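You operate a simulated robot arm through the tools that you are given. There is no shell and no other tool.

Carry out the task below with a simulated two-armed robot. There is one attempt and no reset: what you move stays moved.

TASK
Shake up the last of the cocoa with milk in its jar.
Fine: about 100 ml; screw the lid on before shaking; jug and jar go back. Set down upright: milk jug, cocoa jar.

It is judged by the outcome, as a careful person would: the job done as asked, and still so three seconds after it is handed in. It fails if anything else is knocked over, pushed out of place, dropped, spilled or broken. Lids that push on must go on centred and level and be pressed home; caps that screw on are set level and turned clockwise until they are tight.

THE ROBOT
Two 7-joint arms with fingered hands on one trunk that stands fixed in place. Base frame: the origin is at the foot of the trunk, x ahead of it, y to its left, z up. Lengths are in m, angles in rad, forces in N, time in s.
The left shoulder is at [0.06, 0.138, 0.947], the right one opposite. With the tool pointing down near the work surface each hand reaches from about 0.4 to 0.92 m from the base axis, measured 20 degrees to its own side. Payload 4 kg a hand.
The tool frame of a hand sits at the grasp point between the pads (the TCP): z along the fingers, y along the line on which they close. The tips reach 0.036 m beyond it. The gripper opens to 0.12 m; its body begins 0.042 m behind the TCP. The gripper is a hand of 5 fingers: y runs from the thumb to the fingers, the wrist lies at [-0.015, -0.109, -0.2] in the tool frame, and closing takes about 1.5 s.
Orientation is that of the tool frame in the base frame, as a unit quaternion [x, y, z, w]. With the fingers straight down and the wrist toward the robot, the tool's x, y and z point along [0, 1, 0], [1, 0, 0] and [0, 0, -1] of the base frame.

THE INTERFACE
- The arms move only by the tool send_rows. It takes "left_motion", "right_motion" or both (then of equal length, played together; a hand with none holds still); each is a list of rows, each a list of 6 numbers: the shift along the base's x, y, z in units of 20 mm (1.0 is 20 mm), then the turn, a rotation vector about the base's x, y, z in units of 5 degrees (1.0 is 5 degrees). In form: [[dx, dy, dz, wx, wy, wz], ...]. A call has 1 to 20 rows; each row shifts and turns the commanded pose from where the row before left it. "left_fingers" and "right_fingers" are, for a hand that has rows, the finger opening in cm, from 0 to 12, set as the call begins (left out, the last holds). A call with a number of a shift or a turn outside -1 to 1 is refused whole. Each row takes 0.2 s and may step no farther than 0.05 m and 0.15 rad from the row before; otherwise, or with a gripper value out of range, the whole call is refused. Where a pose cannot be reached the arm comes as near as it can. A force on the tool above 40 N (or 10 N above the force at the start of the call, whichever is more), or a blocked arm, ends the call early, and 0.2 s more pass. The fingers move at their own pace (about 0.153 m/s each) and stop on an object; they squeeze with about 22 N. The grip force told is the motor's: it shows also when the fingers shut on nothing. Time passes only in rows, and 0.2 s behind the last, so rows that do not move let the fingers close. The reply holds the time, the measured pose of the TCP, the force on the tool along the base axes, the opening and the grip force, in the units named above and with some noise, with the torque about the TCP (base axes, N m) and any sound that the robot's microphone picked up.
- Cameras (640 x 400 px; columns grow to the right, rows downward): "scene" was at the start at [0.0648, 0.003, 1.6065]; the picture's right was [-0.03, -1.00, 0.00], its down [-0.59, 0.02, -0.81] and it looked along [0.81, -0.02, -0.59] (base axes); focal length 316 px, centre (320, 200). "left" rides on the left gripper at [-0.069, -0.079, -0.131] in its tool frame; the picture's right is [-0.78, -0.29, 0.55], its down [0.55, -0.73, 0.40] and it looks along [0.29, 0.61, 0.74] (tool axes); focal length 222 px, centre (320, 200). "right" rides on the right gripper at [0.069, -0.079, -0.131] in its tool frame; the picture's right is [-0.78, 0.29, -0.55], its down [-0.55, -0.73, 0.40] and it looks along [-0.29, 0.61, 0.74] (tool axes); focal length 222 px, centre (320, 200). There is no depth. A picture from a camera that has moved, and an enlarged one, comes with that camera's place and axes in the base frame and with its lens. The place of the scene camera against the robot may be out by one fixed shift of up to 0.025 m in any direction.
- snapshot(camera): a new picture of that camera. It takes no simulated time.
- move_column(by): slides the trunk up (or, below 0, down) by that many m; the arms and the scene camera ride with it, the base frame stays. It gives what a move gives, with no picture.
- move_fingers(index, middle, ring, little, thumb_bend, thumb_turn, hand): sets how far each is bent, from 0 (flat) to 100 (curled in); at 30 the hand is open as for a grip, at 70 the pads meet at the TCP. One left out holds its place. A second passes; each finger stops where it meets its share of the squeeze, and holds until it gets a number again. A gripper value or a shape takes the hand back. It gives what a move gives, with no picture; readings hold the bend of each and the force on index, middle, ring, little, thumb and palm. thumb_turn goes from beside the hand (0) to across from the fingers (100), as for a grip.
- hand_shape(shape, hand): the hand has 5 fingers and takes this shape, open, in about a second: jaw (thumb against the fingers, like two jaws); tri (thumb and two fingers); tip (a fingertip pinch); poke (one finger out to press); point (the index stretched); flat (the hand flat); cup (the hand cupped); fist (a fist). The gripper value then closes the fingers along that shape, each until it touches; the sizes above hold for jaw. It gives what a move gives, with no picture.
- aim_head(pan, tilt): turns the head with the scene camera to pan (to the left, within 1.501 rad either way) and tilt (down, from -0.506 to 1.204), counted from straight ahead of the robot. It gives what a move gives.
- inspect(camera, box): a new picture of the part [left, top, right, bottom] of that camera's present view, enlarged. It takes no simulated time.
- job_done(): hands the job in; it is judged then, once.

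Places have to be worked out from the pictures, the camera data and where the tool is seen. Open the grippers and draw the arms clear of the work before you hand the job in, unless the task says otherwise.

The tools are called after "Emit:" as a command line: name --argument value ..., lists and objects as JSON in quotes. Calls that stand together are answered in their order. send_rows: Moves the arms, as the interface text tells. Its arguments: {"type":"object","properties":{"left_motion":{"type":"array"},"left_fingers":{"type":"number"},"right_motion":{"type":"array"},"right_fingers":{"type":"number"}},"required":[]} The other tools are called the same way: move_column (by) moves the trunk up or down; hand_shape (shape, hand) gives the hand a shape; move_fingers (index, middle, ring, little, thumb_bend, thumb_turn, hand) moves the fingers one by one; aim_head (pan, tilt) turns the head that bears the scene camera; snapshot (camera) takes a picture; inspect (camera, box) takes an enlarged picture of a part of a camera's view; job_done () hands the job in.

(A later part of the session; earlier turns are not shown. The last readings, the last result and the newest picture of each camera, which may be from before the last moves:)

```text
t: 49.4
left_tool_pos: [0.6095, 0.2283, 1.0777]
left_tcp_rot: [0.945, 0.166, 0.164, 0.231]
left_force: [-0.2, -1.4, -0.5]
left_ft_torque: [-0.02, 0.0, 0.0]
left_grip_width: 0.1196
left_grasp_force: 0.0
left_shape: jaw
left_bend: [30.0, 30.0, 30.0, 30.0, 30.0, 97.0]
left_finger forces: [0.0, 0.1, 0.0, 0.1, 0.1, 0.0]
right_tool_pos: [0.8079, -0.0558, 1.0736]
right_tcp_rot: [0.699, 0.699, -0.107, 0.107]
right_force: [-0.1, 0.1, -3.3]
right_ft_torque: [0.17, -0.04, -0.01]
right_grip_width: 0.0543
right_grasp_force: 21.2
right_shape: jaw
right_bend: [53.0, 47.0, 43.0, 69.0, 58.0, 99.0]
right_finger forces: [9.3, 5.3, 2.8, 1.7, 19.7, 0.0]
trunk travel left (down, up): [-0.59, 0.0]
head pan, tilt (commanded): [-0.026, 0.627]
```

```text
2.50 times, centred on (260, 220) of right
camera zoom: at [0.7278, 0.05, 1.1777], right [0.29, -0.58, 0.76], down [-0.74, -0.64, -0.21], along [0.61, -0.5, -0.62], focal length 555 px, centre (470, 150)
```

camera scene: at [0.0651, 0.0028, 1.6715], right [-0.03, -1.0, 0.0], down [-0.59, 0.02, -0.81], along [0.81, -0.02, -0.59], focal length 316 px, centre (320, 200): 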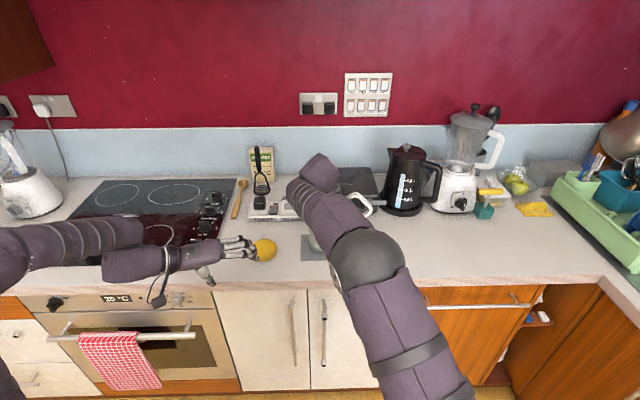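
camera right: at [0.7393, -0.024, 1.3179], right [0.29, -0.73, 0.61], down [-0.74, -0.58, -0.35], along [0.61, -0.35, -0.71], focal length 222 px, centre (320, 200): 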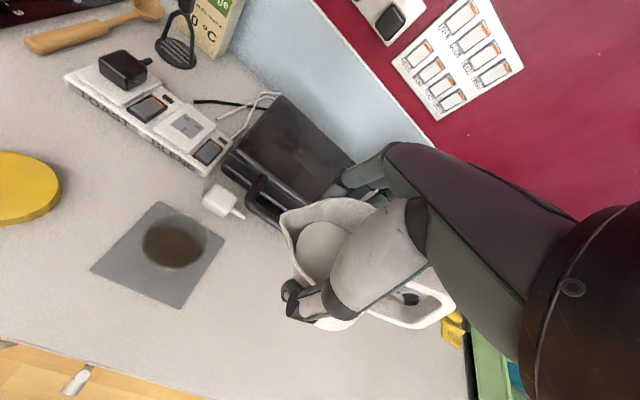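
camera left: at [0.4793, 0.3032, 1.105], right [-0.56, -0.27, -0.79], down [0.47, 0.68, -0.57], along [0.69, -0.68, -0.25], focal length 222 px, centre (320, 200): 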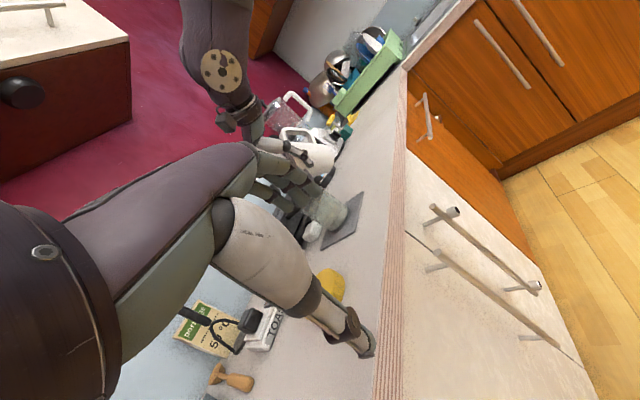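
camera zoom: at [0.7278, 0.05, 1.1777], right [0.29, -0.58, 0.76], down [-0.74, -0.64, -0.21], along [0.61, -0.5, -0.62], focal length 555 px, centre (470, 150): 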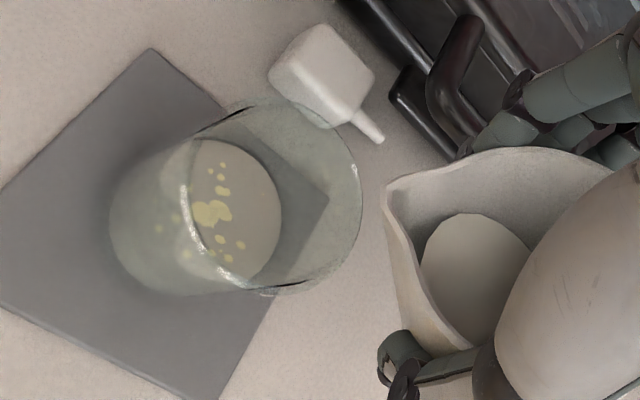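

The jar is fully visible now. I'll take a closer reading of the level.

Emit:
inspect --camera "left" --box '[336, 185, 400, 240]'

Emit:
inspect --camera "left" --box '[340, 183, 392, 235]'

```text
7.27 times, centred on (368, 212) of left
camera zoom: at [0.4783, 0.3161, 1.133], right [-0.56, -0.27, -0.78], down [0.47, 0.68, -0.57], along [0.69, -0.68, -0.25], focal length 1615 px, centre (-29, 109)
```

zoom: 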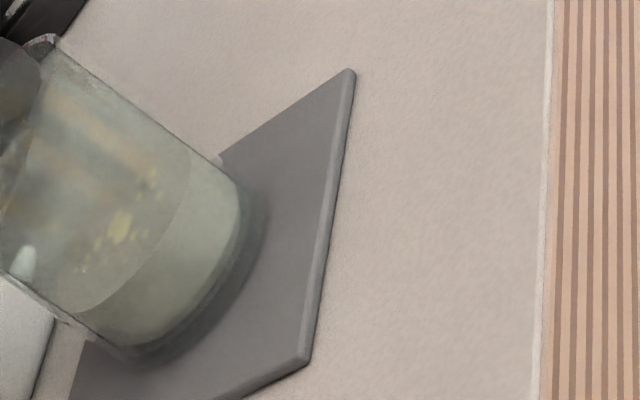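

```text
7.69 times, centred on (366, 209) of left
camera zoom: at [0.4783, 0.3161, 1.133], right [-0.56, -0.27, -0.78], down [0.47, 0.68, -0.57], along [0.69, -0.68, -0.25], focal length 1709 px, centre (-34, 131)
```

zoom: 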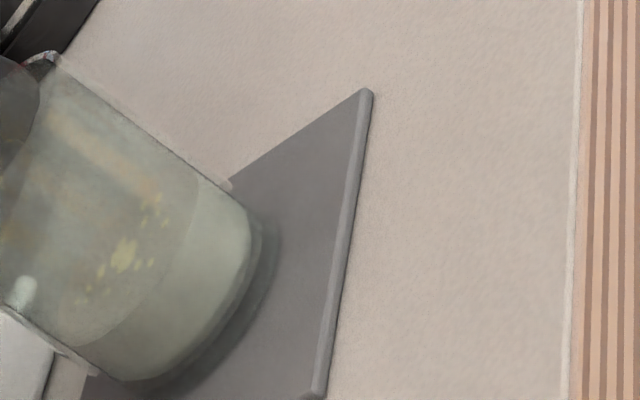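

The level reads about 22 mm above the base. I'll go on tilting in 2.5° steps.

Emit:
send_rows --right_motion '[[-0.02, 0.06, 0.02, -0.5, 0, 0], [0, 0, 0, 0, 0, 0], [0, 0, 0, 0, 0, 0], [0, 0, 0, 0, 0, 0]]'

Emit:
inspect --camera "left" --box '[320, 180, 380, 240]'

Emit:
inspect --camera "right" --box '[180, 140, 340, 300]'

```text
t: 50.4
left_tool_pos: [0.6092, 0.2279, 1.0773]
left_tcp_rot: [0.945, 0.166, 0.163, 0.231]
left_force: [-0.6, -0.5, -0.2]
left_ft_torque: [-0.04, -0.02, 0.03]
left_grip_width: 0.1197
left_grasp_force: 0.1
left_shape: jaw
left_bend: [30.0, 30.0, 30.0, 30.0, 30.0, 97.0]
left_finger forces: [0.0, 0.1, 0.0, 0.0, 0.0, 0.1]
right_tool_pos: [0.8053, -0.0546, 1.0737]
right_tcp_rot: [0.696, 0.696, -0.124, 0.123]
right_force: [0.0, 0.4, -3.0]
right_ft_torque: [0.16, -0.01, 0.02]
right_grip_width: 0.0541
right_grasp_force: 22.0
right_shape: jaw
right_bend: [53.0, 47.0, 43.0, 69.0, 58.0, 99.0]
right_finger forces: [9.4, 5.2, 2.7, 1.7, 19.6, 0.0]
trunk travel left (down, up): [-0.59, 0.0]
head pan, tilt (commanded): [-0.026, 0.627]
```

```text
6.67 times, centred on (350, 210) of left
camera zoom: at [0.4783, 0.3159, 1.1331], right [-0.56, -0.27, -0.79], down [0.47, 0.68, -0.57], along [0.69, -0.68, -0.25], focal length 1481 px, centre (120, 133)
```

zoom: 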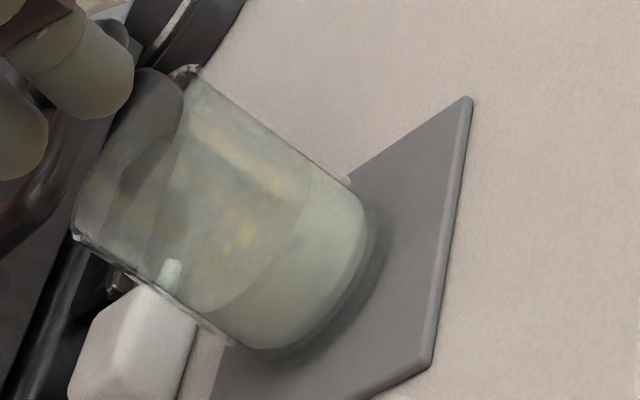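

```text
2.50 times, centred on (260, 220) of right
camera zoom: at [0.727, 0.0554, 1.1734], right [0.29, -0.55, 0.78], down [-0.74, -0.65, -0.19], along [0.61, -0.52, -0.59], focal length 555 px, centre (470, 150)
```

zoom: 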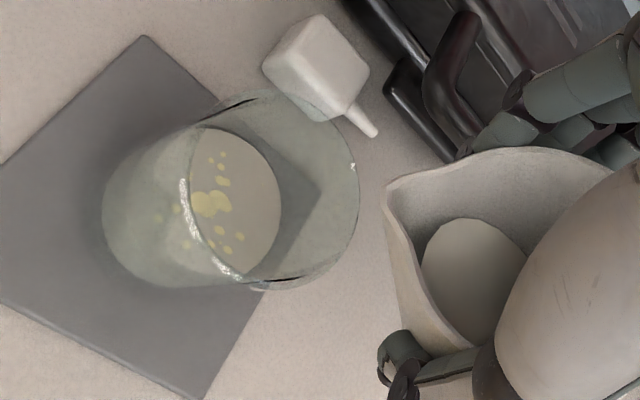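

The level is about 27 mm now, and the weight readings are noisy. I'll hold still for a few readings to average the load on the right hand.

Emit:
send_rows --right_motion '[[0, 0, 0, 0, 0, 0]]'

Emit:
send_rows --right_motion '[[0, 0, 0, 0, 0, 0]]'

Emit:
send_rows --right_motion '[[0, 0, 0, 0, 0, 0]]'

Emit:
send_rows --right_motion '[[0, 0, 0, 0, 0, 0]]'

Emit:
send_rows --right_motion '[[0, 0, 0, 0, 0, 0]]'

Emit:
send_rows --right_motion '[[0, 0, 0, 0, 0, 0]]'

Emit:
inspect --camera "left" --box '[320, 180, 380, 240]'

```text
t: 50.8
left_tool_pos: [0.6099, 0.2279, 1.0777]
left_tcp_rot: [0.945, 0.167, 0.164, 0.231]
left_force: [0.3, 0.0, 0.8]
left_ft_torque: [0.0, 0.01, -0.01]
left_grip_width: 0.1196
left_grasp_force: 0.1
left_shape: jaw
left_bend: [30.0, 30.0, 30.0, 30.0, 30.0, 97.0]
left_finger forces: [0.1, 0.0, 0.0, 0.0, 0.0, 0.0]
right_tool_pos: [0.8083, -0.0547, 1.0729]
right_tcp_rot: [0.697, 0.696, -0.123, 0.123]
right_force: [-0.1, -0.2, -2.8]
right_ft_torque: [0.16, -0.01, -0.01]
right_grip_width: 0.0541
right_grasp_force: 21.6
right_shape: jaw
right_bend: [53.0, 47.0, 43.0, 69.0, 58.0, 99.0]
right_finger forces: [9.3, 5.2, 2.9, 1.8, 19.6, 0.0]
trunk travel left (down, up): [-0.59, 0.0]
head pan, tilt (commanded): [-0.026, 0.627]
```

```text
t: 51.2
left_tool_pos: [0.6095, 0.2288, 1.0784]
left_tcp_rot: [0.944, 0.166, 0.164, 0.231]
left_force: [-0.9, 1.0, -0.5]
left_ft_torque: [0.0, 0.03, 0.0]
left_grip_width: 0.1194
left_grasp_force: 0.0
left_shape: jaw
left_bend: [30.0, 30.0, 30.0, 30.0, 30.0, 97.0]
left_finger forces: [0.0, 0.1, 0.0, 0.1, 0.1, 0.0]
right_tool_pos: [0.8065, -0.0539, 1.0726]
right_tcp_rot: [0.696, 0.696, -0.123, 0.123]
right_force: [0.1, -0.2, -3.3]
right_ft_torque: [0.17, -0.04, -0.01]
right_grip_width: 0.0541
right_grasp_force: 22.4
right_shape: jaw
right_bend: [53.0, 47.0, 43.0, 69.0, 58.0, 99.0]
right_finger forces: [9.3, 5.2, 2.7, 1.7, 19.5, 0.0]
trunk travel left (down, up): [-0.59, 0.0]
head pan, tilt (commanded): [-0.026, 0.627]
```

```text
t: 51.6
left_tool_pos: [0.6088, 0.2282, 1.0775]
left_tcp_rot: [0.944, 0.167, 0.164, 0.231]
left_force: [0.5, -0.1, 0.2]
left_ft_torque: [0.0, -0.02, 0.01]
left_grip_width: 0.1198
left_grasp_force: 0.0
left_shape: jaw
left_bend: [30.0, 30.0, 30.0, 30.0, 30.0, 97.0]
left_finger forces: [0.0, 0.0, 0.0, 0.1, 0.0, 0.1]
right_tool_pos: [0.8063, -0.0542, 1.0738]
right_tcp_rot: [0.696, 0.697, -0.123, 0.122]
right_force: [-0.3, 0.9, -2.6]
right_ft_torque: [0.21, 0.02, 0.05]
right_grip_width: 0.0544
right_grasp_force: 21.8
right_shape: jaw
right_bend: [53.0, 47.0, 43.0, 69.0, 58.0, 99.0]
right_finger forces: [9.3, 5.2, 2.8, 1.7, 19.7, 0.0]
trunk travel left (down, up): [-0.59, 0.0]
head pan, tilt (commanded): [-0.026, 0.627]
```

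```text
t: 52.0
left_tool_pos: [0.6102, 0.2276, 1.0761]
left_tcp_rot: [0.944, 0.167, 0.164, 0.231]
left_force: [-0.4, -0.2, 0.1]
left_ft_torque: [-0.01, -0.01, 0.01]
left_grip_width: 0.1197
left_grasp_force: 0.0
left_shape: jaw
left_bend: [30.0, 30.0, 30.0, 30.0, 30.0, 97.0]
left_finger forces: [0.1, 0.1, 0.0, 0.1, 0.0, 0.0]
right_tool_pos: [0.8069, -0.0541, 1.0741]
right_tcp_rot: [0.696, 0.697, -0.123, 0.122]
right_force: [-0.9, 0.0, -3.1]
right_ft_torque: [0.15, -0.01, -0.01]
right_grip_width: 0.054
right_grasp_force: 21.6
right_shape: jaw
right_bend: [53.0, 47.0, 43.0, 69.0, 58.0, 99.0]
right_finger forces: [9.4, 5.2, 2.8, 1.6, 19.5, 0.0]
trunk travel left (down, up): [-0.59, 0.0]
head pan, tilt (commanded): [-0.026, 0.627]
```

```text
t: 52.4
left_tool_pos: [0.6099, 0.2275, 1.077]
left_tcp_rot: [0.944, 0.167, 0.164, 0.231]
left_force: [0.1, 0.0, 0.0]
left_ft_torque: [0.01, 0.03, 0.01]
left_grip_width: 0.1196
left_grasp_force: 0.1
left_shape: jaw
left_bend: [30.0, 30.0, 30.0, 30.0, 30.0, 97.0]
left_finger forces: [0.0, 0.0, 0.1, 0.0, 0.0, 0.0]
right_tool_pos: [0.8062, -0.0552, 1.0735]
right_tcp_rot: [0.697, 0.696, -0.123, 0.123]
right_force: [-0.2, 0.0, -2.6]
right_ft_torque: [0.15, 0.01, 0.03]
right_grip_width: 0.0545
right_grasp_force: 22.3
right_shape: jaw
right_bend: [53.0, 47.0, 43.0, 69.0, 58.0, 99.0]
right_finger forces: [9.3, 5.1, 2.7, 1.7, 19.5, 0.0]
trunk travel left (down, up): [-0.59, 0.0]
head pan, tilt (commanded): [-0.026, 0.627]
```

```text
t: 52.8
left_tool_pos: [0.6102, 0.2276, 1.0766]
left_tcp_rot: [0.945, 0.166, 0.164, 0.231]
left_force: [0.0, 1.0, 0.1]
left_ft_torque: [0.02, -0.04, 0.04]
left_grip_width: 0.1197
left_grasp_force: 0.0
left_shape: jaw
left_bend: [30.0, 30.0, 30.0, 30.0, 30.0, 97.0]
left_finger forces: [0.1, 0.0, 0.0, 0.0, 0.0, 0.0]
right_tool_pos: [0.8062, -0.0551, 1.0728]
right_tcp_rot: [0.696, 0.696, -0.122, 0.123]
right_force: [-0.3, -0.7, -2.7]
right_ft_torque: [0.17, -0.02, -0.04]
right_grip_width: 0.0541
right_grasp_force: 21.7
right_shape: jaw
right_bend: [53.0, 47.0, 43.0, 69.0, 58.0, 99.0]
right_finger forces: [9.3, 5.2, 2.8, 1.7, 19.5, 0.0]
trunk travel left (down, up): [-0.59, 0.0]
head pan, tilt (commanded): [-0.026, 0.627]
```

```text
6.67 times, centred on (350, 210) of left
camera zoom: at [0.4783, 0.316, 1.133], right [-0.56, -0.27, -0.78], down [0.47, 0.68, -0.57], along [0.69, -0.68, -0.25], focal length 1481 px, centre (120, 133)
```

zoom: 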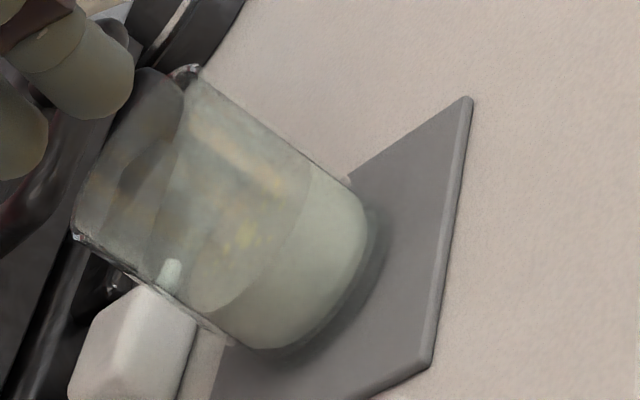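

The averaged load is about 2.87 N against roughly 4.06 N before, but the visual level change looks smaller. I'll cross-check by viewing the milk inside the jug with the same crop as before pouring.

Emit:
inspect --camera "right" --box '[200, 160, 400, 360]'

Emit:
inspect --camera "left" --box '[240, 100, 400, 260]'

Emit:
inspect --camera "scene" --box '[260, 180, 420, 290]'

```text
2.00 times, centred on (300, 260) of right
camera zoom: at [0.7271, 0.0555, 1.1734], right [0.29, -0.55, 0.78], down [-0.74, -0.65, -0.19], along [0.61, -0.52, -0.59], focal length 444 px, centre (360, 80)
```

zoom: 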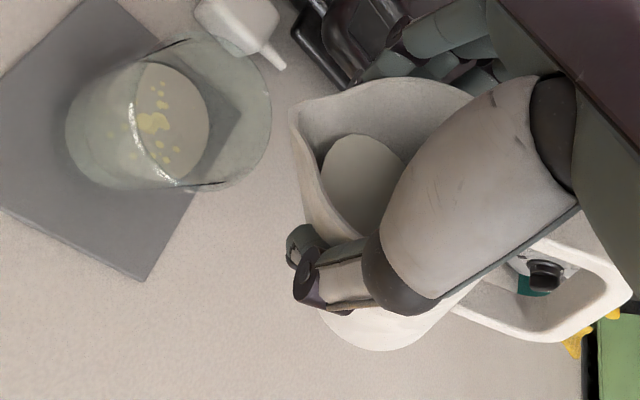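

```text
2.50 times, centred on (320, 180) of left
camera zoom: at [0.4783, 0.316, 1.133], right [-0.56, -0.27, -0.78], down [0.47, 0.68, -0.57], along [0.69, -0.68, -0.25], focal length 555 px, centre (320, 250)
```

zoom: 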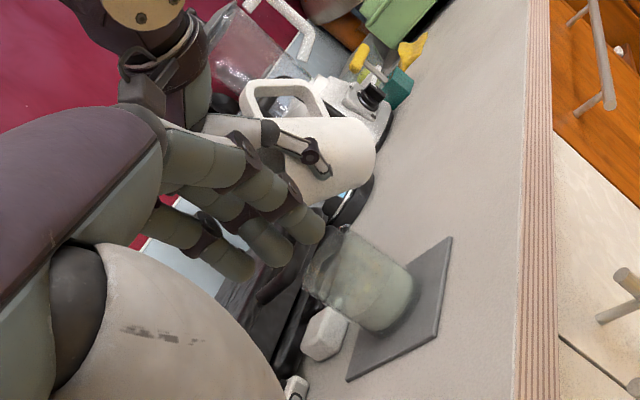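

```text
3.64 times, centred on (340, 235) of scene
camera zoom: at [0.0653, 0.0031, 1.6714], right [-0.03, -1.0, 0.0], down [-0.59, 0.02, -0.81], along [0.81, -0.02, -0.59], focal length 1151 px, centre (247, 73)
```

zoom: 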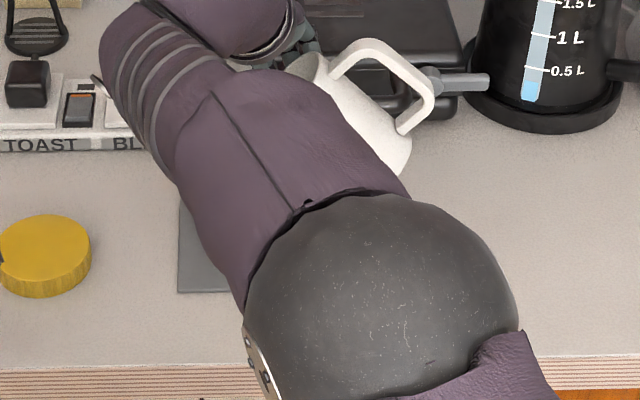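

The jug level has dropped about 8 mm and the jar has risen perhaps 15 to 17 mm, but the weight suggests more. I'll tilt back and return to the earlier pose beside the jar so I can compare force and level from identical viewpoints.

Emit:
send_rows --right_motion '[[0.02, -0.07, 0, 0.5, 0, 0], [0.02, -0.07, 0, 0.5, 0, 0], [0.02, -0.07, 0, 0.5, 0, 0], [0.02, -0.07, 0, 0.5, 0, 0], [0.02, -0.07, 0, 0.5, 0, 0], [0.02, -0.07, 0, 0.5, 0, 0], [0.05, -0.25, 0.6, 0, 0, 0], [0.05, -0.25, 0.8, 0, 0, 0], [0.05, -0.25, 0.8, 0, 0, 0], [0.05, -0.25, 0.8, 0, 0, 0], [0.05, -0.25, 0.8, 0, 0, 0], [0.05, -0.25, 0.8, 0, 0, 0], [0.05, -0.25, 0.8, 0, 0, 0], [0.05, -0.25, 0.6, 0, 0, 0], [0, 0, 0, 0, 0, 0]]'

Emit:
inspect --camera "right" --box '[80, 180, 240, 320]'

Emit:
inspect --camera "scene" --box '[290, 200, 350, 270]'

```text
t: 56.0
left_tool_pos: [0.6082, 0.2288, 1.0776]
left_tcp_rot: [0.944, 0.166, 0.164, 0.232]
left_force: [-0.2, 0.1, -0.3]
left_ft_torque: [-0.03, 0.0, 0.02]
left_grip_width: 0.1197
left_grasp_force: 0.0
left_shape: jaw
left_bend: [30.0, 30.0, 30.0, 30.0, 30.0, 97.0]
left_finger forces: [0.0, 0.1, 0.1, 0.1, 0.1, 0.0]
right_tool_pos: [0.8186, -0.1029, 1.1941]
right_tcp_rot: [0.707, 0.706, -0.03, 0.031]
right_force: [0.6, -0.1, -3.7]
right_ft_torque: [0.15, -0.04, -0.01]
right_grip_width: 0.054
right_grasp_force: 21.8
right_shape: jaw
right_bend: [53.0, 47.0, 43.0, 69.0, 58.0, 99.0]
right_finger forces: [9.3, 5.2, 2.9, 1.6, 19.4, 0.0]
trunk travel left (down, up): [-0.59, 0.0]
head pan, tilt (commanded): [-0.026, 0.627]
```

```text
2.86 times, centred on (160, 250) of right
camera zoom: at [0.7382, -0.0228, 1.3189], right [0.29, -0.73, 0.61], down [-0.74, -0.58, -0.35], along [0.61, -0.35, -0.71], focal length 635 px, centre (777, 57)
```

zoom: 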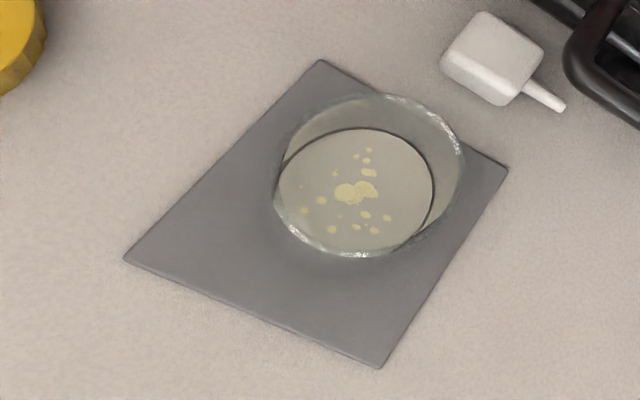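

```text
5.71 times, centred on (320, 235) of scene
camera zoom: at [0.0653, 0.0032, 1.6714], right [-0.03, -1.0, 0.0], down [-0.59, 0.02, -0.81], along [0.81, -0.02, -0.59], focal length 1809 px, centre (320, 0)
```

zoom: 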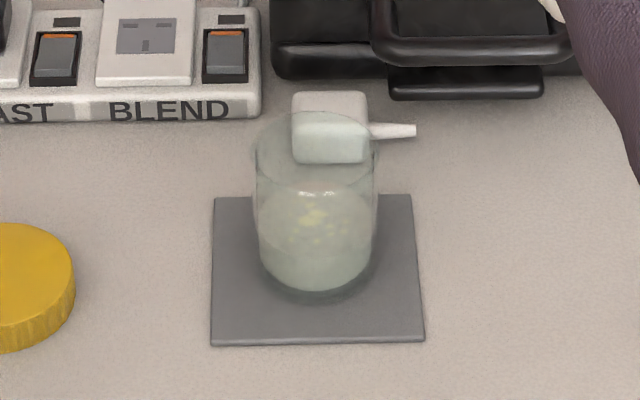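

This is a direct comparison with the earlier view. The surface edges moved from 422 to 434 px and from 139 to 127 px, which suggests a rise of roughly 25 mm, or about 80 ml. I'll take more weight readings here and zoom further to confirm.

Emit:
send_rows --right_motion '[[0, 0, 0, 0, 0, 0]]'

Emit:
send_rows --right_motion '[[0, 0, 0, 0, 0, 0]]'

Emit:
send_rows --right_motion '[[0, 0, 0, 0, 0, 0]]'

Emit:
send_rows --right_motion '[[0, 0, 0, 0, 0, 0]]'

Emit:
send_rows --right_motion '[[0, 0, 0, 0, 0, 0]]'

Emit:
inspect --camera "scene" --box '[303, 212, 337, 252]'

Emit:
inspect --camera "left" --box '[320, 180, 380, 240]'

Emit:
inspect --camera "right" --box '[240, 180, 400, 340]'

```text
t: 56.4
left_tool_pos: [0.6099, 0.2279, 1.0769]
left_tcp_rot: [0.944, 0.166, 0.164, 0.231]
left_force: [0.5, 0.1, 0.6]
left_ft_torque: [0.02, -0.01, 0.02]
left_grip_width: 0.1197
left_grasp_force: 0.1
left_shape: jaw
left_bend: [30.0, 30.0, 30.0, 30.0, 30.0, 97.0]
left_finger forces: [0.0, 0.0, 0.0, 0.1, 0.0, 0.0]
right_tool_pos: [0.8181, -0.1032, 1.1937]
right_tcp_rot: [0.707, 0.706, -0.03, 0.031]
right_force: [0.2, 0.6, -4.5]
right_ft_torque: [0.16, -0.03, -0.02]
right_grip_width: 0.0542
right_grasp_force: 22.2
right_shape: jaw
right_bend: [53.0, 47.0, 43.0, 69.0, 58.0, 99.0]
right_finger forces: [9.3, 5.1, 2.8, 1.7, 19.5, 0.0]
trunk travel left (down, up): [-0.59, 0.0]
head pan, tilt (commanded): [-0.026, 0.627]
```

```text
t: 56.8
left_tool_pos: [0.6087, 0.2286, 1.0764]
left_tcp_rot: [0.944, 0.167, 0.163, 0.232]
left_force: [0.4, -0.4, -0.3]
left_ft_torque: [-0.01, 0.01, 0.01]
left_grip_width: 0.1196
left_grasp_force: 0.0
left_shape: jaw
left_bend: [30.0, 30.0, 30.0, 30.0, 30.0, 97.0]
left_finger forces: [0.0, 0.1, 0.1, 0.1, 0.1, 0.0]
right_tool_pos: [0.8176, -0.1029, 1.1941]
right_tcp_rot: [0.707, 0.706, -0.031, 0.031]
right_force: [-0.4, -0.5, -3.0]
right_ft_torque: [0.15, 0.03, 0.0]
right_grip_width: 0.0538
right_grasp_force: 22.2
right_shape: jaw
right_bend: [53.0, 47.0, 43.0, 69.0, 58.0, 99.0]
right_finger forces: [9.3, 5.1, 2.8, 1.7, 19.5, 0.0]
trunk travel left (down, up): [-0.59, 0.0]
head pan, tilt (commanded): [-0.026, 0.627]
```

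```text
t: 57.2
left_tool_pos: [0.6102, 0.2278, 1.0768]
left_tcp_rot: [0.945, 0.167, 0.164, 0.23]
left_force: [0.2, -1.1, 0.0]
left_ft_torque: [-0.02, -0.01, 0.03]
left_grip_width: 0.1195
left_grasp_force: 0.0
left_shape: jaw
left_bend: [30.0, 30.0, 30.0, 30.0, 30.0, 97.0]
left_finger forces: [0.0, 0.0, 0.0, 0.0, 0.0, 0.0]
right_tool_pos: [0.8179, -0.1035, 1.1943]
right_tcp_rot: [0.706, 0.707, -0.031, 0.031]
right_force: [-0.5, -0.1, -3.2]
right_ft_torque: [0.16, 0.04, -0.03]
right_grip_width: 0.054
right_grasp_force: 21.9
right_shape: jaw
right_bend: [53.0, 47.0, 43.0, 69.0, 58.0, 99.0]
right_finger forces: [9.3, 5.1, 2.8, 1.7, 19.4, 0.0]
trunk travel left (down, up): [-0.59, 0.0]
head pan, tilt (commanded): [-0.026, 0.627]
```

```text
t: 57.6
left_tool_pos: [0.6102, 0.227, 1.0769]
left_tcp_rot: [0.945, 0.166, 0.164, 0.231]
left_force: [-0.1, 1.1, -0.7]
left_ft_torque: [0.0, 0.02, -0.02]
left_grip_width: 0.1196
left_grasp_force: 0.1
left_shape: jaw
left_bend: [30.0, 30.0, 30.0, 30.0, 30.0, 97.0]
left_finger forces: [0.0, 0.0, 0.0, 0.1, 0.0, 0.0]
right_tool_pos: [0.8184, -0.1028, 1.1944]
right_tcp_rot: [0.707, 0.706, -0.031, 0.031]
right_force: [0.3, 0.0, -2.6]
right_ft_torque: [0.13, 0.0, 0.01]
right_grip_width: 0.0544
right_grasp_force: 22.3
right_shape: jaw
right_bend: [53.0, 47.0, 43.0, 69.0, 58.0, 99.0]
right_finger forces: [9.4, 5.2, 2.8, 1.7, 19.4, 0.0]
trunk travel left (down, up): [-0.59, 0.0]
head pan, tilt (commanded): [-0.026, 0.627]
```

```text
t: 58.0
left_tool_pos: [0.6104, 0.2277, 1.0763]
left_tcp_rot: [0.944, 0.167, 0.164, 0.231]
left_force: [-0.2, 0.4, -0.6]
left_ft_torque: [0.02, -0.02, -0.06]
left_grip_width: 0.12
left_grasp_force: 0.1
left_shape: jaw
left_bend: [30.0, 30.0, 30.0, 30.0, 30.0, 97.0]
left_finger forces: [0.0, 0.0, 0.0, 0.0, 0.1, 0.0]
right_tool_pos: [0.818, -0.1029, 1.1938]
right_tcp_rot: [0.707, 0.706, -0.031, 0.03]
right_force: [0.2, 0.2, -3.4]
right_ft_torque: [0.14, -0.01, -0.03]
right_grip_width: 0.0543
right_grasp_force: 22.3
right_shape: jaw
right_bend: [53.0, 47.0, 43.0, 69.0, 58.0, 99.0]
right_finger forces: [9.3, 5.2, 2.8, 1.8, 19.3, 0.0]
trunk travel left (down, up): [-0.59, 0.0]
head pan, tilt (commanded): [-0.026, 0.627]
```

```text
10.00 times, centred on (320, 232) of scene
camera zoom: at [0.0653, 0.0031, 1.6714], right [-0.03, -1.0, 0.0], down [-0.59, 0.02, -0.81], along [0.81, -0.02, -0.59], focal length 3165 px, centre (320, -120)
```

zoom: 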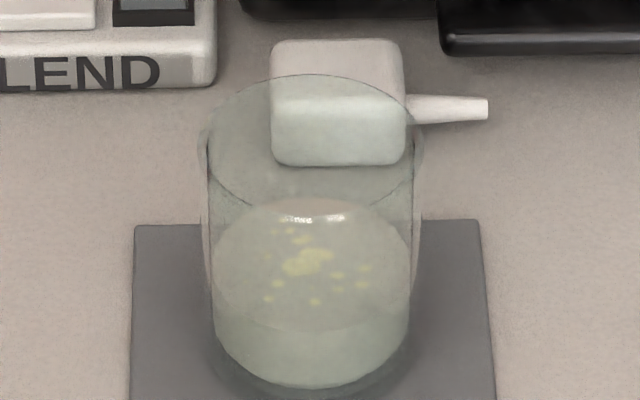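

```text
6.67 times, centred on (350, 210) of left
camera zoom: at [0.4783, 0.316, 1.133], right [-0.56, -0.27, -0.79], down [0.47, 0.68, -0.57], along [0.69, -0.68, -0.25], focal length 1481 px, centre (120, 133)
```

zoom: 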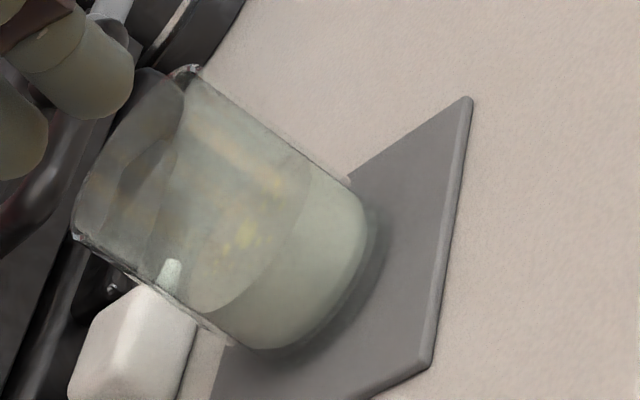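

```text
2.50 times, centred on (320, 260) of right
camera zoom: at [0.7382, -0.0228, 1.3187], right [0.29, -0.73, 0.61], down [-0.74, -0.58, -0.35], along [0.61, -0.35, -0.71], focal length 555 px, centre (320, 50)
```

zoom: 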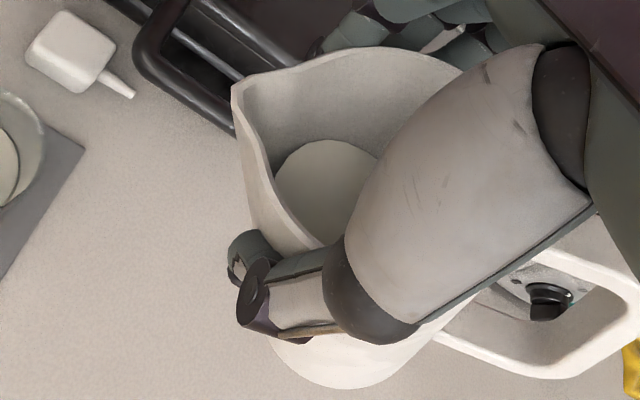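

Averaging everything, load lost, level rise and jug drop, I estimate about 75 to 90 ml poured so far. I'll go back over the jar and tilt slightly past the previous angle (57.5°) to add the last 15 to 20 ml.

Emit:
send_rows --right_motion '[[-0.05, 0.25, -0.6, 0, 0, 0], [-0.05, 0.25, -0.8, 0, 0, 0], [-0.05, 0.25, -0.8, 0, 0, 0], [-0.05, 0.25, -0.8, 0, 0, 0], [-0.05, 0.25, -0.8, 0, 0, 0], [-0.05, 0.25, -0.8, 0, 0, 0], [-0.05, 0.25, -0.8, 0, 0, 0], [-0.05, 0.25, -0.6, 0, 0, 0], [-0.02, 0.07, 0, -0.5, 0, 0], [-0.02, 0.07, 0, -0.5, 0, 0], [-0.02, 0.07, 0, -0.5, 0, 0], [-0.02, 0.07, 0, -0.5, 0, 0], [-0.02, 0.07, 0, -0.5, 0, 0], [-0.02, 0.07, 0, -0.5, 0, 0], [-0.02, 0.06, 0.02, -0.5, 0, 0], [0, 0, 0, 0, 0, 0], [0, 0, 0, 0, 0, 0], [0, 0, 0, 0, 0, 0], [0, 0, 0, 0, 0, 0]]'

Emit:
inspect --camera "left" --box '[320, 180, 380, 240]'

Emit:
inspect --camera "right" --box '[180, 140, 340, 300]'

```text
t: 62.0
left_tool_pos: [0.6093, 0.2278, 1.0766]
left_tcp_rot: [0.944, 0.167, 0.164, 0.231]
left_force: [-0.8, 0.4, -0.1]
left_ft_torque: [0.0, -0.01, 0.01]
left_grip_width: 0.1195
left_grasp_force: 0.0
left_shape: jaw
left_bend: [30.0, 30.0, 30.0, 30.0, 30.0, 97.0]
left_finger forces: [0.1, 0.0, 0.0, 0.1, 0.0, 0.0]
right_tool_pos: [0.8058, -0.054, 1.0746]
right_tcp_rot: [0.693, 0.694, -0.138, 0.138]
right_force: [-1.0, -0.3, -3.4]
right_ft_torque: [0.12, 0.0, -0.01]
right_grip_width: 0.0542
right_grasp_force: 22.1
right_shape: jaw
right_bend: [53.0, 47.0, 43.0, 69.0, 58.0, 99.0]
right_finger forces: [9.4, 5.0, 2.8, 1.6, 19.4, 0.0]
trunk travel left (down, up): [-0.59, 0.0]
head pan, tilt (commanded): [-0.026, 0.627]
```

```text
6.67 times, centred on (350, 210) of left
camera zoom: at [0.4783, 0.316, 1.133], right [-0.56, -0.27, -0.79], down [0.47, 0.68, -0.57], along [0.69, -0.68, -0.25], focal length 1481 px, centre (120, 133)
```

zoom: 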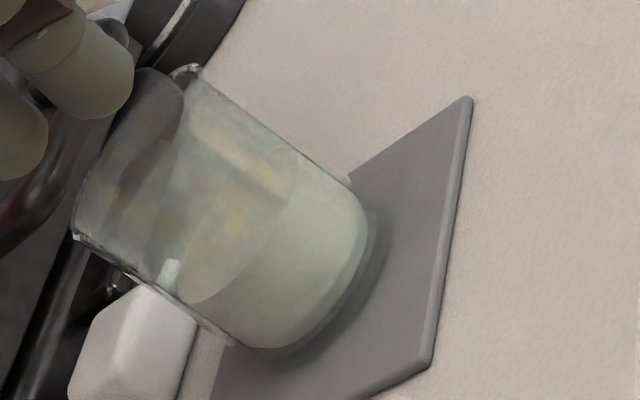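

```text
2.50 times, centred on (260, 220) of right
camera zoom: at [0.7265, 0.0609, 1.1689], right [0.29, -0.52, 0.81], down [-0.74, -0.66, -0.16], along [0.61, -0.55, -0.57], focal length 555 px, centre (470, 150)
```

zoom: 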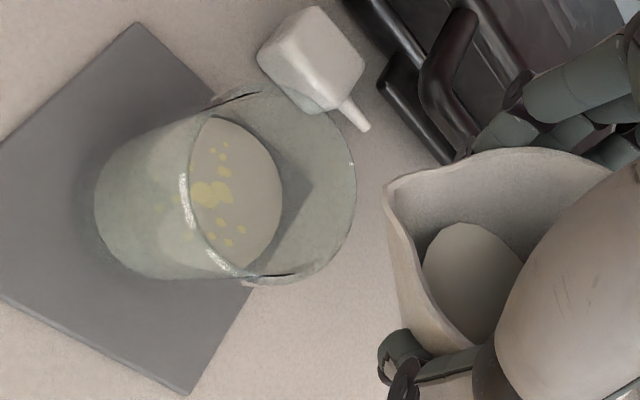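

The level rose by about 7 mm (around 24 ml) with this step, so the total is close to 100 ml. I'll stop here: tilt the jug back and retreat to the comparison pose.

Emit:
send_rows --right_motion '[[0.02, -0.06, 0, 0.8, 0, 0], [0.02, -0.06, 0, 0.8, 0, 0], [0.02, -0.06, 0, 0.8, 0, 0], [0.02, -0.06, 0, 0.6, 0, 0], [0.02, -0.06, 0, 0.5, 0, 0], [0.02, -0.06, 0, 0, 0, 0], [0.05, -0.25, 0.6, 0, 0, 0], [0.05, -0.25, 0.8, 0, 0, 0], [0.05, -0.25, 0.8, 0, 0, 0], [0.05, -0.25, 0.8, 0, 0, 0], [0.05, -0.25, 0.8, 0, 0, 0], [0.05, -0.25, 0.8, 0, 0, 0], [0.05, -0.25, 0.8, 0, 0, 0], [0.05, -0.25, 0.6, 0, 0, 0], [0, 0, 0, 0, 0, 0], [0, 0, 0, 0, 0, 0]]'

Emit:
inspect --camera "right" --box '[80, 180, 240, 320]'

Emit:
inspect --camera "scene" --box '[303, 212, 337, 252]'

Emit:
inspect --camera "right" --box '[240, 180, 400, 340]'

```text
t: 65.4
left_tool_pos: [0.6093, 0.2279, 1.0777]
left_tcp_rot: [0.944, 0.167, 0.164, 0.231]
left_force: [0.7, 1.0, -0.3]
left_ft_torque: [-0.02, 0.02, -0.03]
left_grip_width: 0.1197
left_grasp_force: 0.1
left_shape: jaw
left_bend: [30.0, 30.0, 30.0, 30.0, 30.0, 97.0]
left_finger forces: [0.1, 0.0, 0.0, 0.0, 0.0, 0.0]
right_tool_pos: [0.816, -0.1019, 1.1942]
right_tcp_rot: [0.706, 0.706, -0.032, 0.031]
right_force: [0.5, 1.0, -2.6]
right_ft_torque: [0.12, -0.03, 0.01]
right_grip_width: 0.0539
right_grasp_force: 22.0
right_shape: jaw
right_bend: [53.0, 47.0, 43.0, 69.0, 58.0, 99.0]
right_finger forces: [9.3, 4.9, 2.8, 1.6, 19.1, 0.0]
trunk travel left (down, up): [-0.59, 0.0]
head pan, tilt (commanded): [-0.026, 0.627]
```

```text
2.86 times, centred on (160, 250) of right
camera zoom: at [0.7369, -0.0209, 1.3182], right [0.29, -0.73, 0.61], down [-0.74, -0.58, -0.35], along [0.61, -0.35, -0.71], focal length 635 px, centre (777, 57)
```

zoom: 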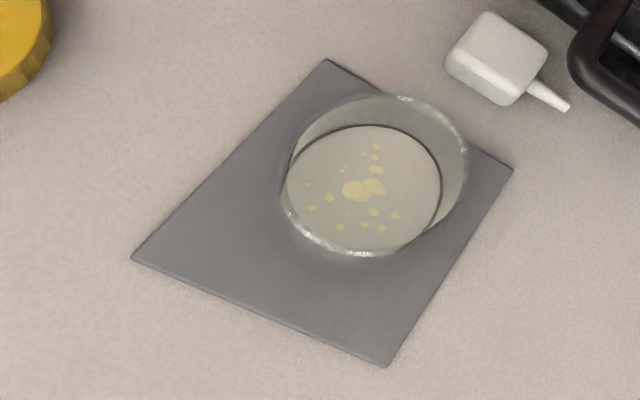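

```text
10.00 times, centred on (320, 232) of scene
camera zoom: at [0.0652, 0.003, 1.6714], right [-0.03, -1.0, 0.0], down [-0.59, 0.02, -0.81], along [0.81, -0.02, -0.59], focal length 3165 px, centre (320, -120)
```

zoom: 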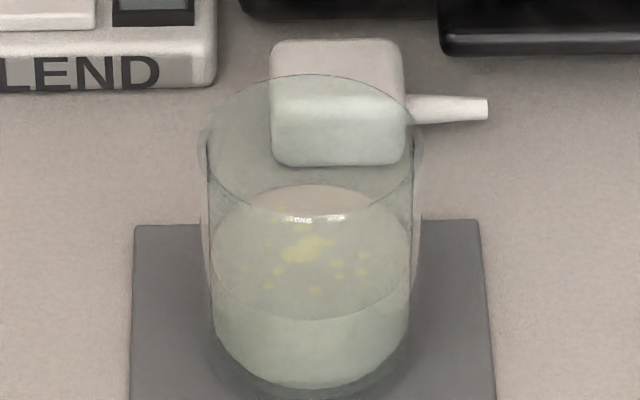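

```text
2.50 times, centred on (320, 260) of right
camera zoom: at [0.7369, -0.0209, 1.3182], right [0.29, -0.73, 0.61], down [-0.74, -0.58, -0.35], along [0.61, -0.35, -0.71], focal length 555 px, centre (320, 50)
```

zoom: 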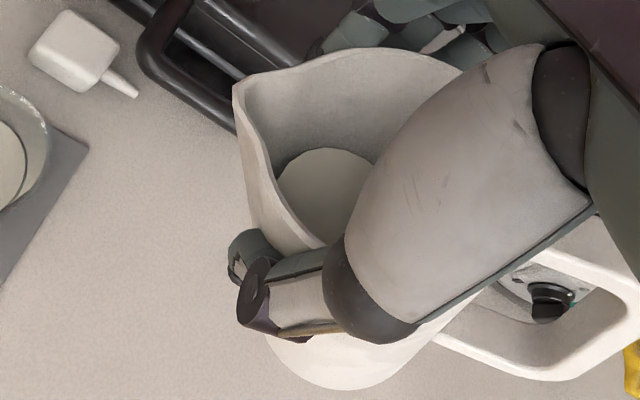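

By every estimate the jar now has close to 100 ml of added milk. I'll tilt the jug fully upright at this height and check that it hangs straight.

Emit:
send_rows --right_motion '[[0, -0.1, 0, 0.8, 0, 0], [0, -0.1, 0, 0.8, 0, 0], [0, -0.1, 0, 0.8, 0, 0], [0, -0.1, 0, 0.8, 0, 0], [0, -0.1, 0, 0.8, 0, 0], [0, -0.1, 0, 0.8, 0, 0], [0, -0.1, 0, 0.8, 0, 0], [0, -0.1, 0, 0.8, 0, 0], [0, -0.1, 0, 0.8, 0, 0], [0, -0.1, 0, 0.8, 0, 0], [0, 0, 0, 0, 0, 0], [0, 0, 0, 0, 0, 0]]'

Emit:
snapshot --camera "left"

Emit:
snapshot --camera "right"

Emit:
snapshot --camera "scene"

```text
t: 68.0
left_tool_pos: [0.6095, 0.2287, 1.0763]
left_tcp_rot: [0.945, 0.166, 0.163, 0.232]
left_force: [0.9, 0.0, 0.3]
left_ft_torque: [0.02, -0.06, -0.01]
left_grip_width: 0.1197
left_grasp_force: 0.0
left_shape: jaw
left_bend: [30.0, 30.0, 30.0, 30.0, 30.0, 97.0]
left_finger forces: [0.0, 0.0, 0.0, 0.0, 0.0, 0.1]
right_tool_pos: [0.8169, -0.1207, 1.1932]
right_tcp_rot: [0.674, 0.674, 0.213, -0.213]
right_force: [0.3, -0.9, -2.4]
right_ft_torque: [0.07, 0.0, -0.01]
right_grip_width: 0.054
right_grasp_force: 21.9
right_shape: jaw
right_bend: [53.0, 47.0, 43.0, 69.0, 58.0, 100.0]
right_finger forces: [9.1, 4.6, 3.1, 1.9, 18.7, 0.0]
trunk travel left (down, up): [-0.59, 0.0]
head pan, tilt (commanded): [-0.026, 0.627]
```

```text
taken
camera left: at [0.4783, 0.3158, 1.1331], right [-0.56, -0.27, -0.79], down [0.47, 0.68, -0.57], along [0.69, -0.68, -0.25], focal length 222 px, centre (320, 200)
```

left: 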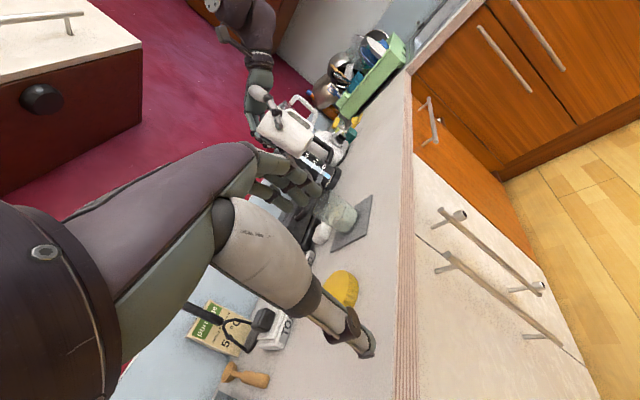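

```text
taken
camera right: at [0.7373, -0.1394, 1.3414], right [0.29, -0.96, 0.0], down [-0.74, -0.22, -0.64], along [0.61, 0.19, -0.77], focal length 222 px, centre (320, 200)
```

right: 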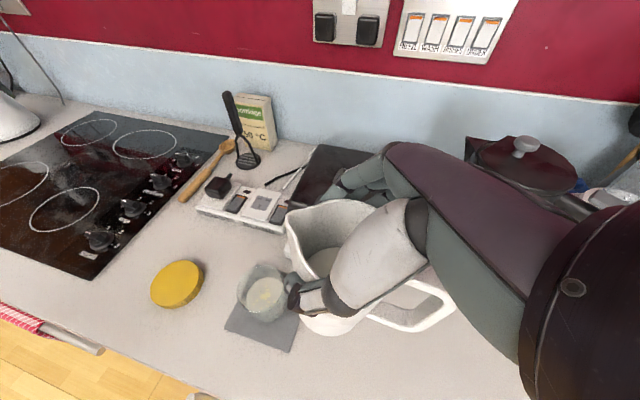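

```text
taken
camera scene: at [0.0653, 0.0028, 1.6714], right [-0.03, -1.0, 0.0], down [-0.59, 0.02, -0.81], along [0.81, -0.02, -0.59], focal length 316 px, centre (320, 200)
```

scene: 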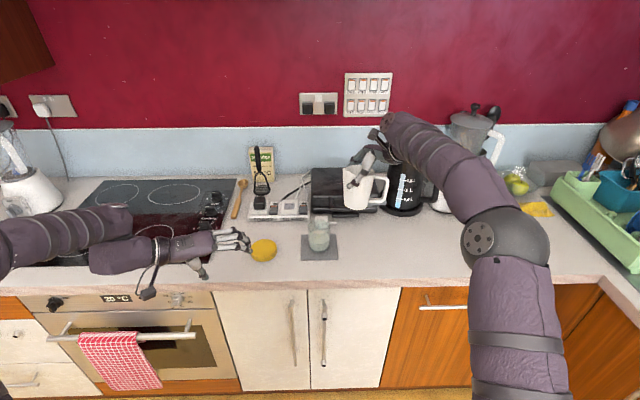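

The jug is upright again. I'll check how vertical it hangs before setting it down.

Emit:
inspect --camera "left" --box '[240, 80, 360, 200]'

Emit:
inspect --camera "scene" --box '[330, 140, 410, 230]'

```text
3.33 times, centred on (300, 140) of left
camera zoom: at [0.4783, 0.3158, 1.1331], right [-0.56, -0.27, -0.79], down [0.47, 0.68, -0.57], along [0.69, -0.68, -0.25], focal length 740 px, centre (387, 400)
```

zoom: 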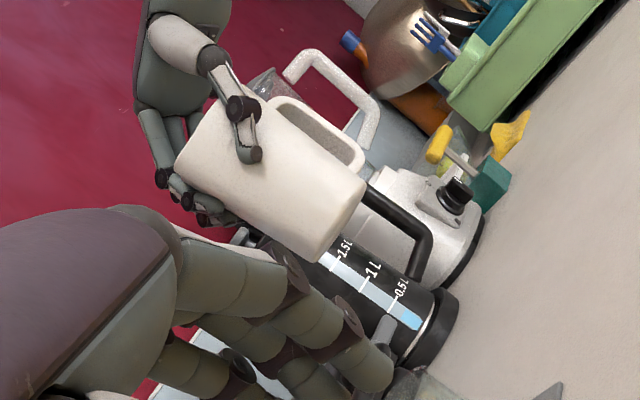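

```text
4.44 times, centred on (370, 185) of scene
camera zoom: at [0.0653, 0.0028, 1.6714], right [-0.03, -1.0, 0.0], down [-0.59, 0.02, -0.81], along [0.81, -0.02, -0.59], focal length 1407 px, centre (98, 267)
```

zoom: 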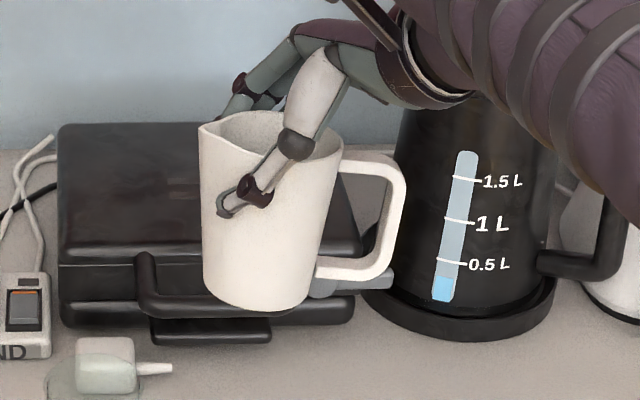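

It hangs within about 2° of vertical. I'll carry it back over its original spot, undoing the yaw.

Emit:
send_rows --right_motion '[[-0.04, -0.3, 0, 0, 0, -0.4], [-0.04, -0.5, 0, 0, 0, -0.6], [-0.04, -0.6, 0, 0, 0, -0.6], [-0.04, -0.6, 0, 0, 0, -0.6], [-0.04, -0.6, 0, 0, 0, -0.6], [-0.04, -0.6, 0, 0, 0, -0.6], [-0.04, -0.6, 0, 0, 0, -0.6], [-0.04, -0.6, 0, 0, 0, -0.6], [-0.04, -0.6, 0, 0, 0, -0.6], [-0.04, -0.6, 0, 0, 0, -0.6], [-0.04, -0.5, 0, 0, 0, -0.6], [-0.02, -0.35, 0, 0, 0, -0.5714], [0, -0.2, 0, 0, 0, -0.4], [0, 0, 0, 0, 0, 0], [0, 0, 0, 0, 0, 0]]'

Emit:
send_rows --right_motion '[[0, 0, -0.6, 0, 0, 0], [0, 0, -0.8, 0, 0, 0], [0, 0, -0.8, 0, 0, 0], [0, 0, -0.8, 0, 0, 0], [0, 0, -0.8, 0, 0, 0], [0, 0, -0.8, 0, 0, 0], [0, 0, -0.8, 0, 0, 0], [0, 0, -0.8, 0, 0, 0], [0, 0, -0.8, 0, 0, 0], [0, 0, -0.6, 0, 0, 0], [0, 0, 0, 0, 0, 0], [0, 0, 0, 0, 0, 0]]'

Emit:
inspect --camera "scene" --box '[360, 180, 480, 270]'

Emit:
snapshot --camera "left"

```text
t: 71.2
left_tool_pos: [0.6087, 0.2284, 1.0777]
left_tcp_rot: [0.945, 0.166, 0.164, 0.231]
left_force: [-0.3, -0.1, -0.4]
left_ft_torque: [-0.01, 0.0, -0.03]
left_grip_width: 0.1198
left_grasp_force: 0.1
left_shape: jaw
left_bend: [30.0, 30.0, 30.0, 30.0, 30.0, 97.0]
left_finger forces: [0.0, 0.0, 0.0, 0.0, 0.0, 0.0]
right_tool_pos: [0.8071, -0.254, 1.1934]
right_tcp_rot: [0.853, 0.426, 0.27, -0.134]
right_force: [0.1, 0.1, -3.2]
right_ft_torque: [0.04, -0.02, -0.03]
right_grip_width: 0.0537
right_grasp_force: 21.9
right_shape: jaw
right_bend: [53.0, 47.0, 43.0, 69.0, 58.0, 100.0]
right_finger forces: [9.1, 4.4, 3.0, 1.8, 18.6, 0.1]
trunk travel left (down, up): [-0.59, 0.0]
head pan, tilt (commanded): [-0.026, 0.627]
```

```text
t: 73.8
left_tool_pos: [0.6094, 0.2275, 1.0766]
left_tcp_rot: [0.945, 0.166, 0.164, 0.231]
left_force: [-0.2, 0.0, 0.3]
left_ft_torque: [0.01, -0.03, 0.0]
left_grip_width: 0.1197
left_grasp_force: 0.0
left_shape: jaw
left_bend: [30.0, 30.0, 30.0, 30.0, 30.0, 97.0]
left_finger forces: [0.0, 0.0, 0.0, 0.0, 0.1, 0.0]
right_tool_pos: [0.8092, -0.2528, 1.0425]
right_tcp_rot: [0.853, 0.426, 0.268, -0.134]
right_force: [0.1, 0.4, -2.2]
right_ft_torque: [0.06, -0.06, 0.04]
right_grip_width: 0.0538
right_grasp_force: 21.9
right_shape: jaw
right_bend: [53.0, 47.0, 43.0, 69.0, 58.0, 100.0]
right_finger forces: [9.0, 4.4, 2.9, 1.7, 18.6, 0.0]
trunk travel left (down, up): [-0.59, 0.0]
head pan, tilt (commanded): [-0.026, 0.627]
```

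```text
4.44 times, centred on (420, 225) of scene
camera zoom: at [0.0653, 0.003, 1.6714], right [-0.03, -1.0, 0.0], down [-0.59, 0.02, -0.81], along [0.81, -0.02, -0.59], focal length 1407 px, centre (-124, 89)
```

zoom: 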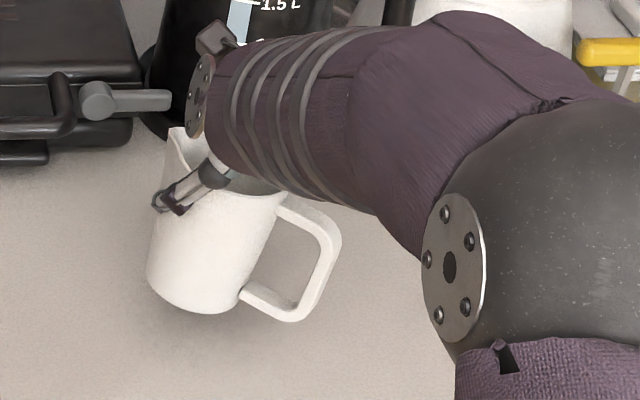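

```text
taken
camera left: at [0.4783, 0.3159, 1.133], right [-0.56, -0.27, -0.79], down [0.47, 0.68, -0.57], along [0.69, -0.68, -0.25], focal length 222 px, centre (320, 200)
```

left: 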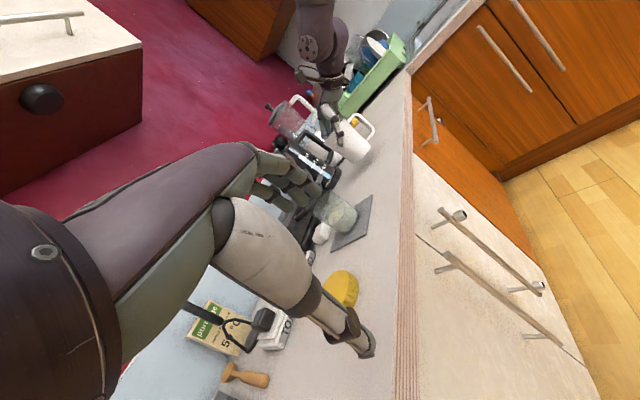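

The jug now seems to lean several degrees in the grip, with its base toward the left. I'll look closer from the left camera to estimate the lean before setting it down.

Emit:
inspect --camera "left" --box '[300, 90, 400, 190]'

Emit:
inspect --camera "right" --box '[200, 140, 440, 400]'

```text
4.00 times, centred on (350, 140) of left
camera zoom: at [0.4783, 0.3159, 1.133], right [-0.56, -0.27, -0.79], down [0.47, 0.68, -0.57], along [0.69, -0.68, -0.25], focal length 888 px, centre (200, 440)
```

zoom: 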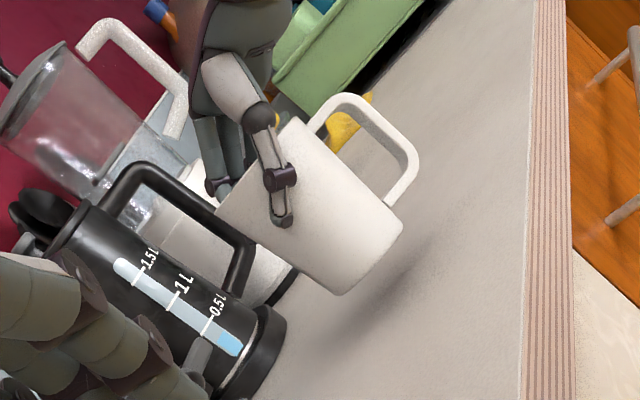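

```text
1.54 times, centred on (320, 270) of right
camera zoom: at [0.7332, -0.2201, 1.1898], right [-0.34, -0.94, 0.0], down [-0.72, 0.26, -0.64], along [0.6, -0.22, -0.77], focal length 342 px, centre (320, 92)
```

zoom: 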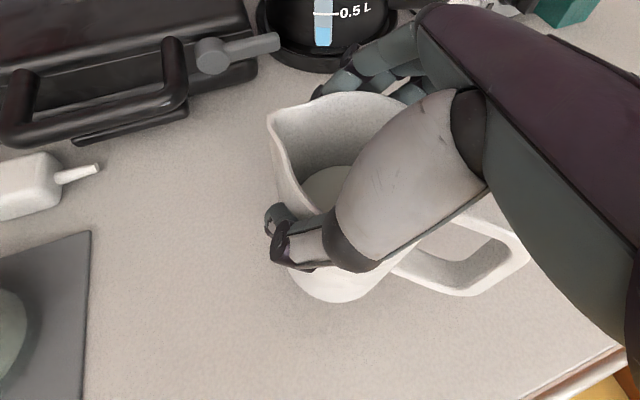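

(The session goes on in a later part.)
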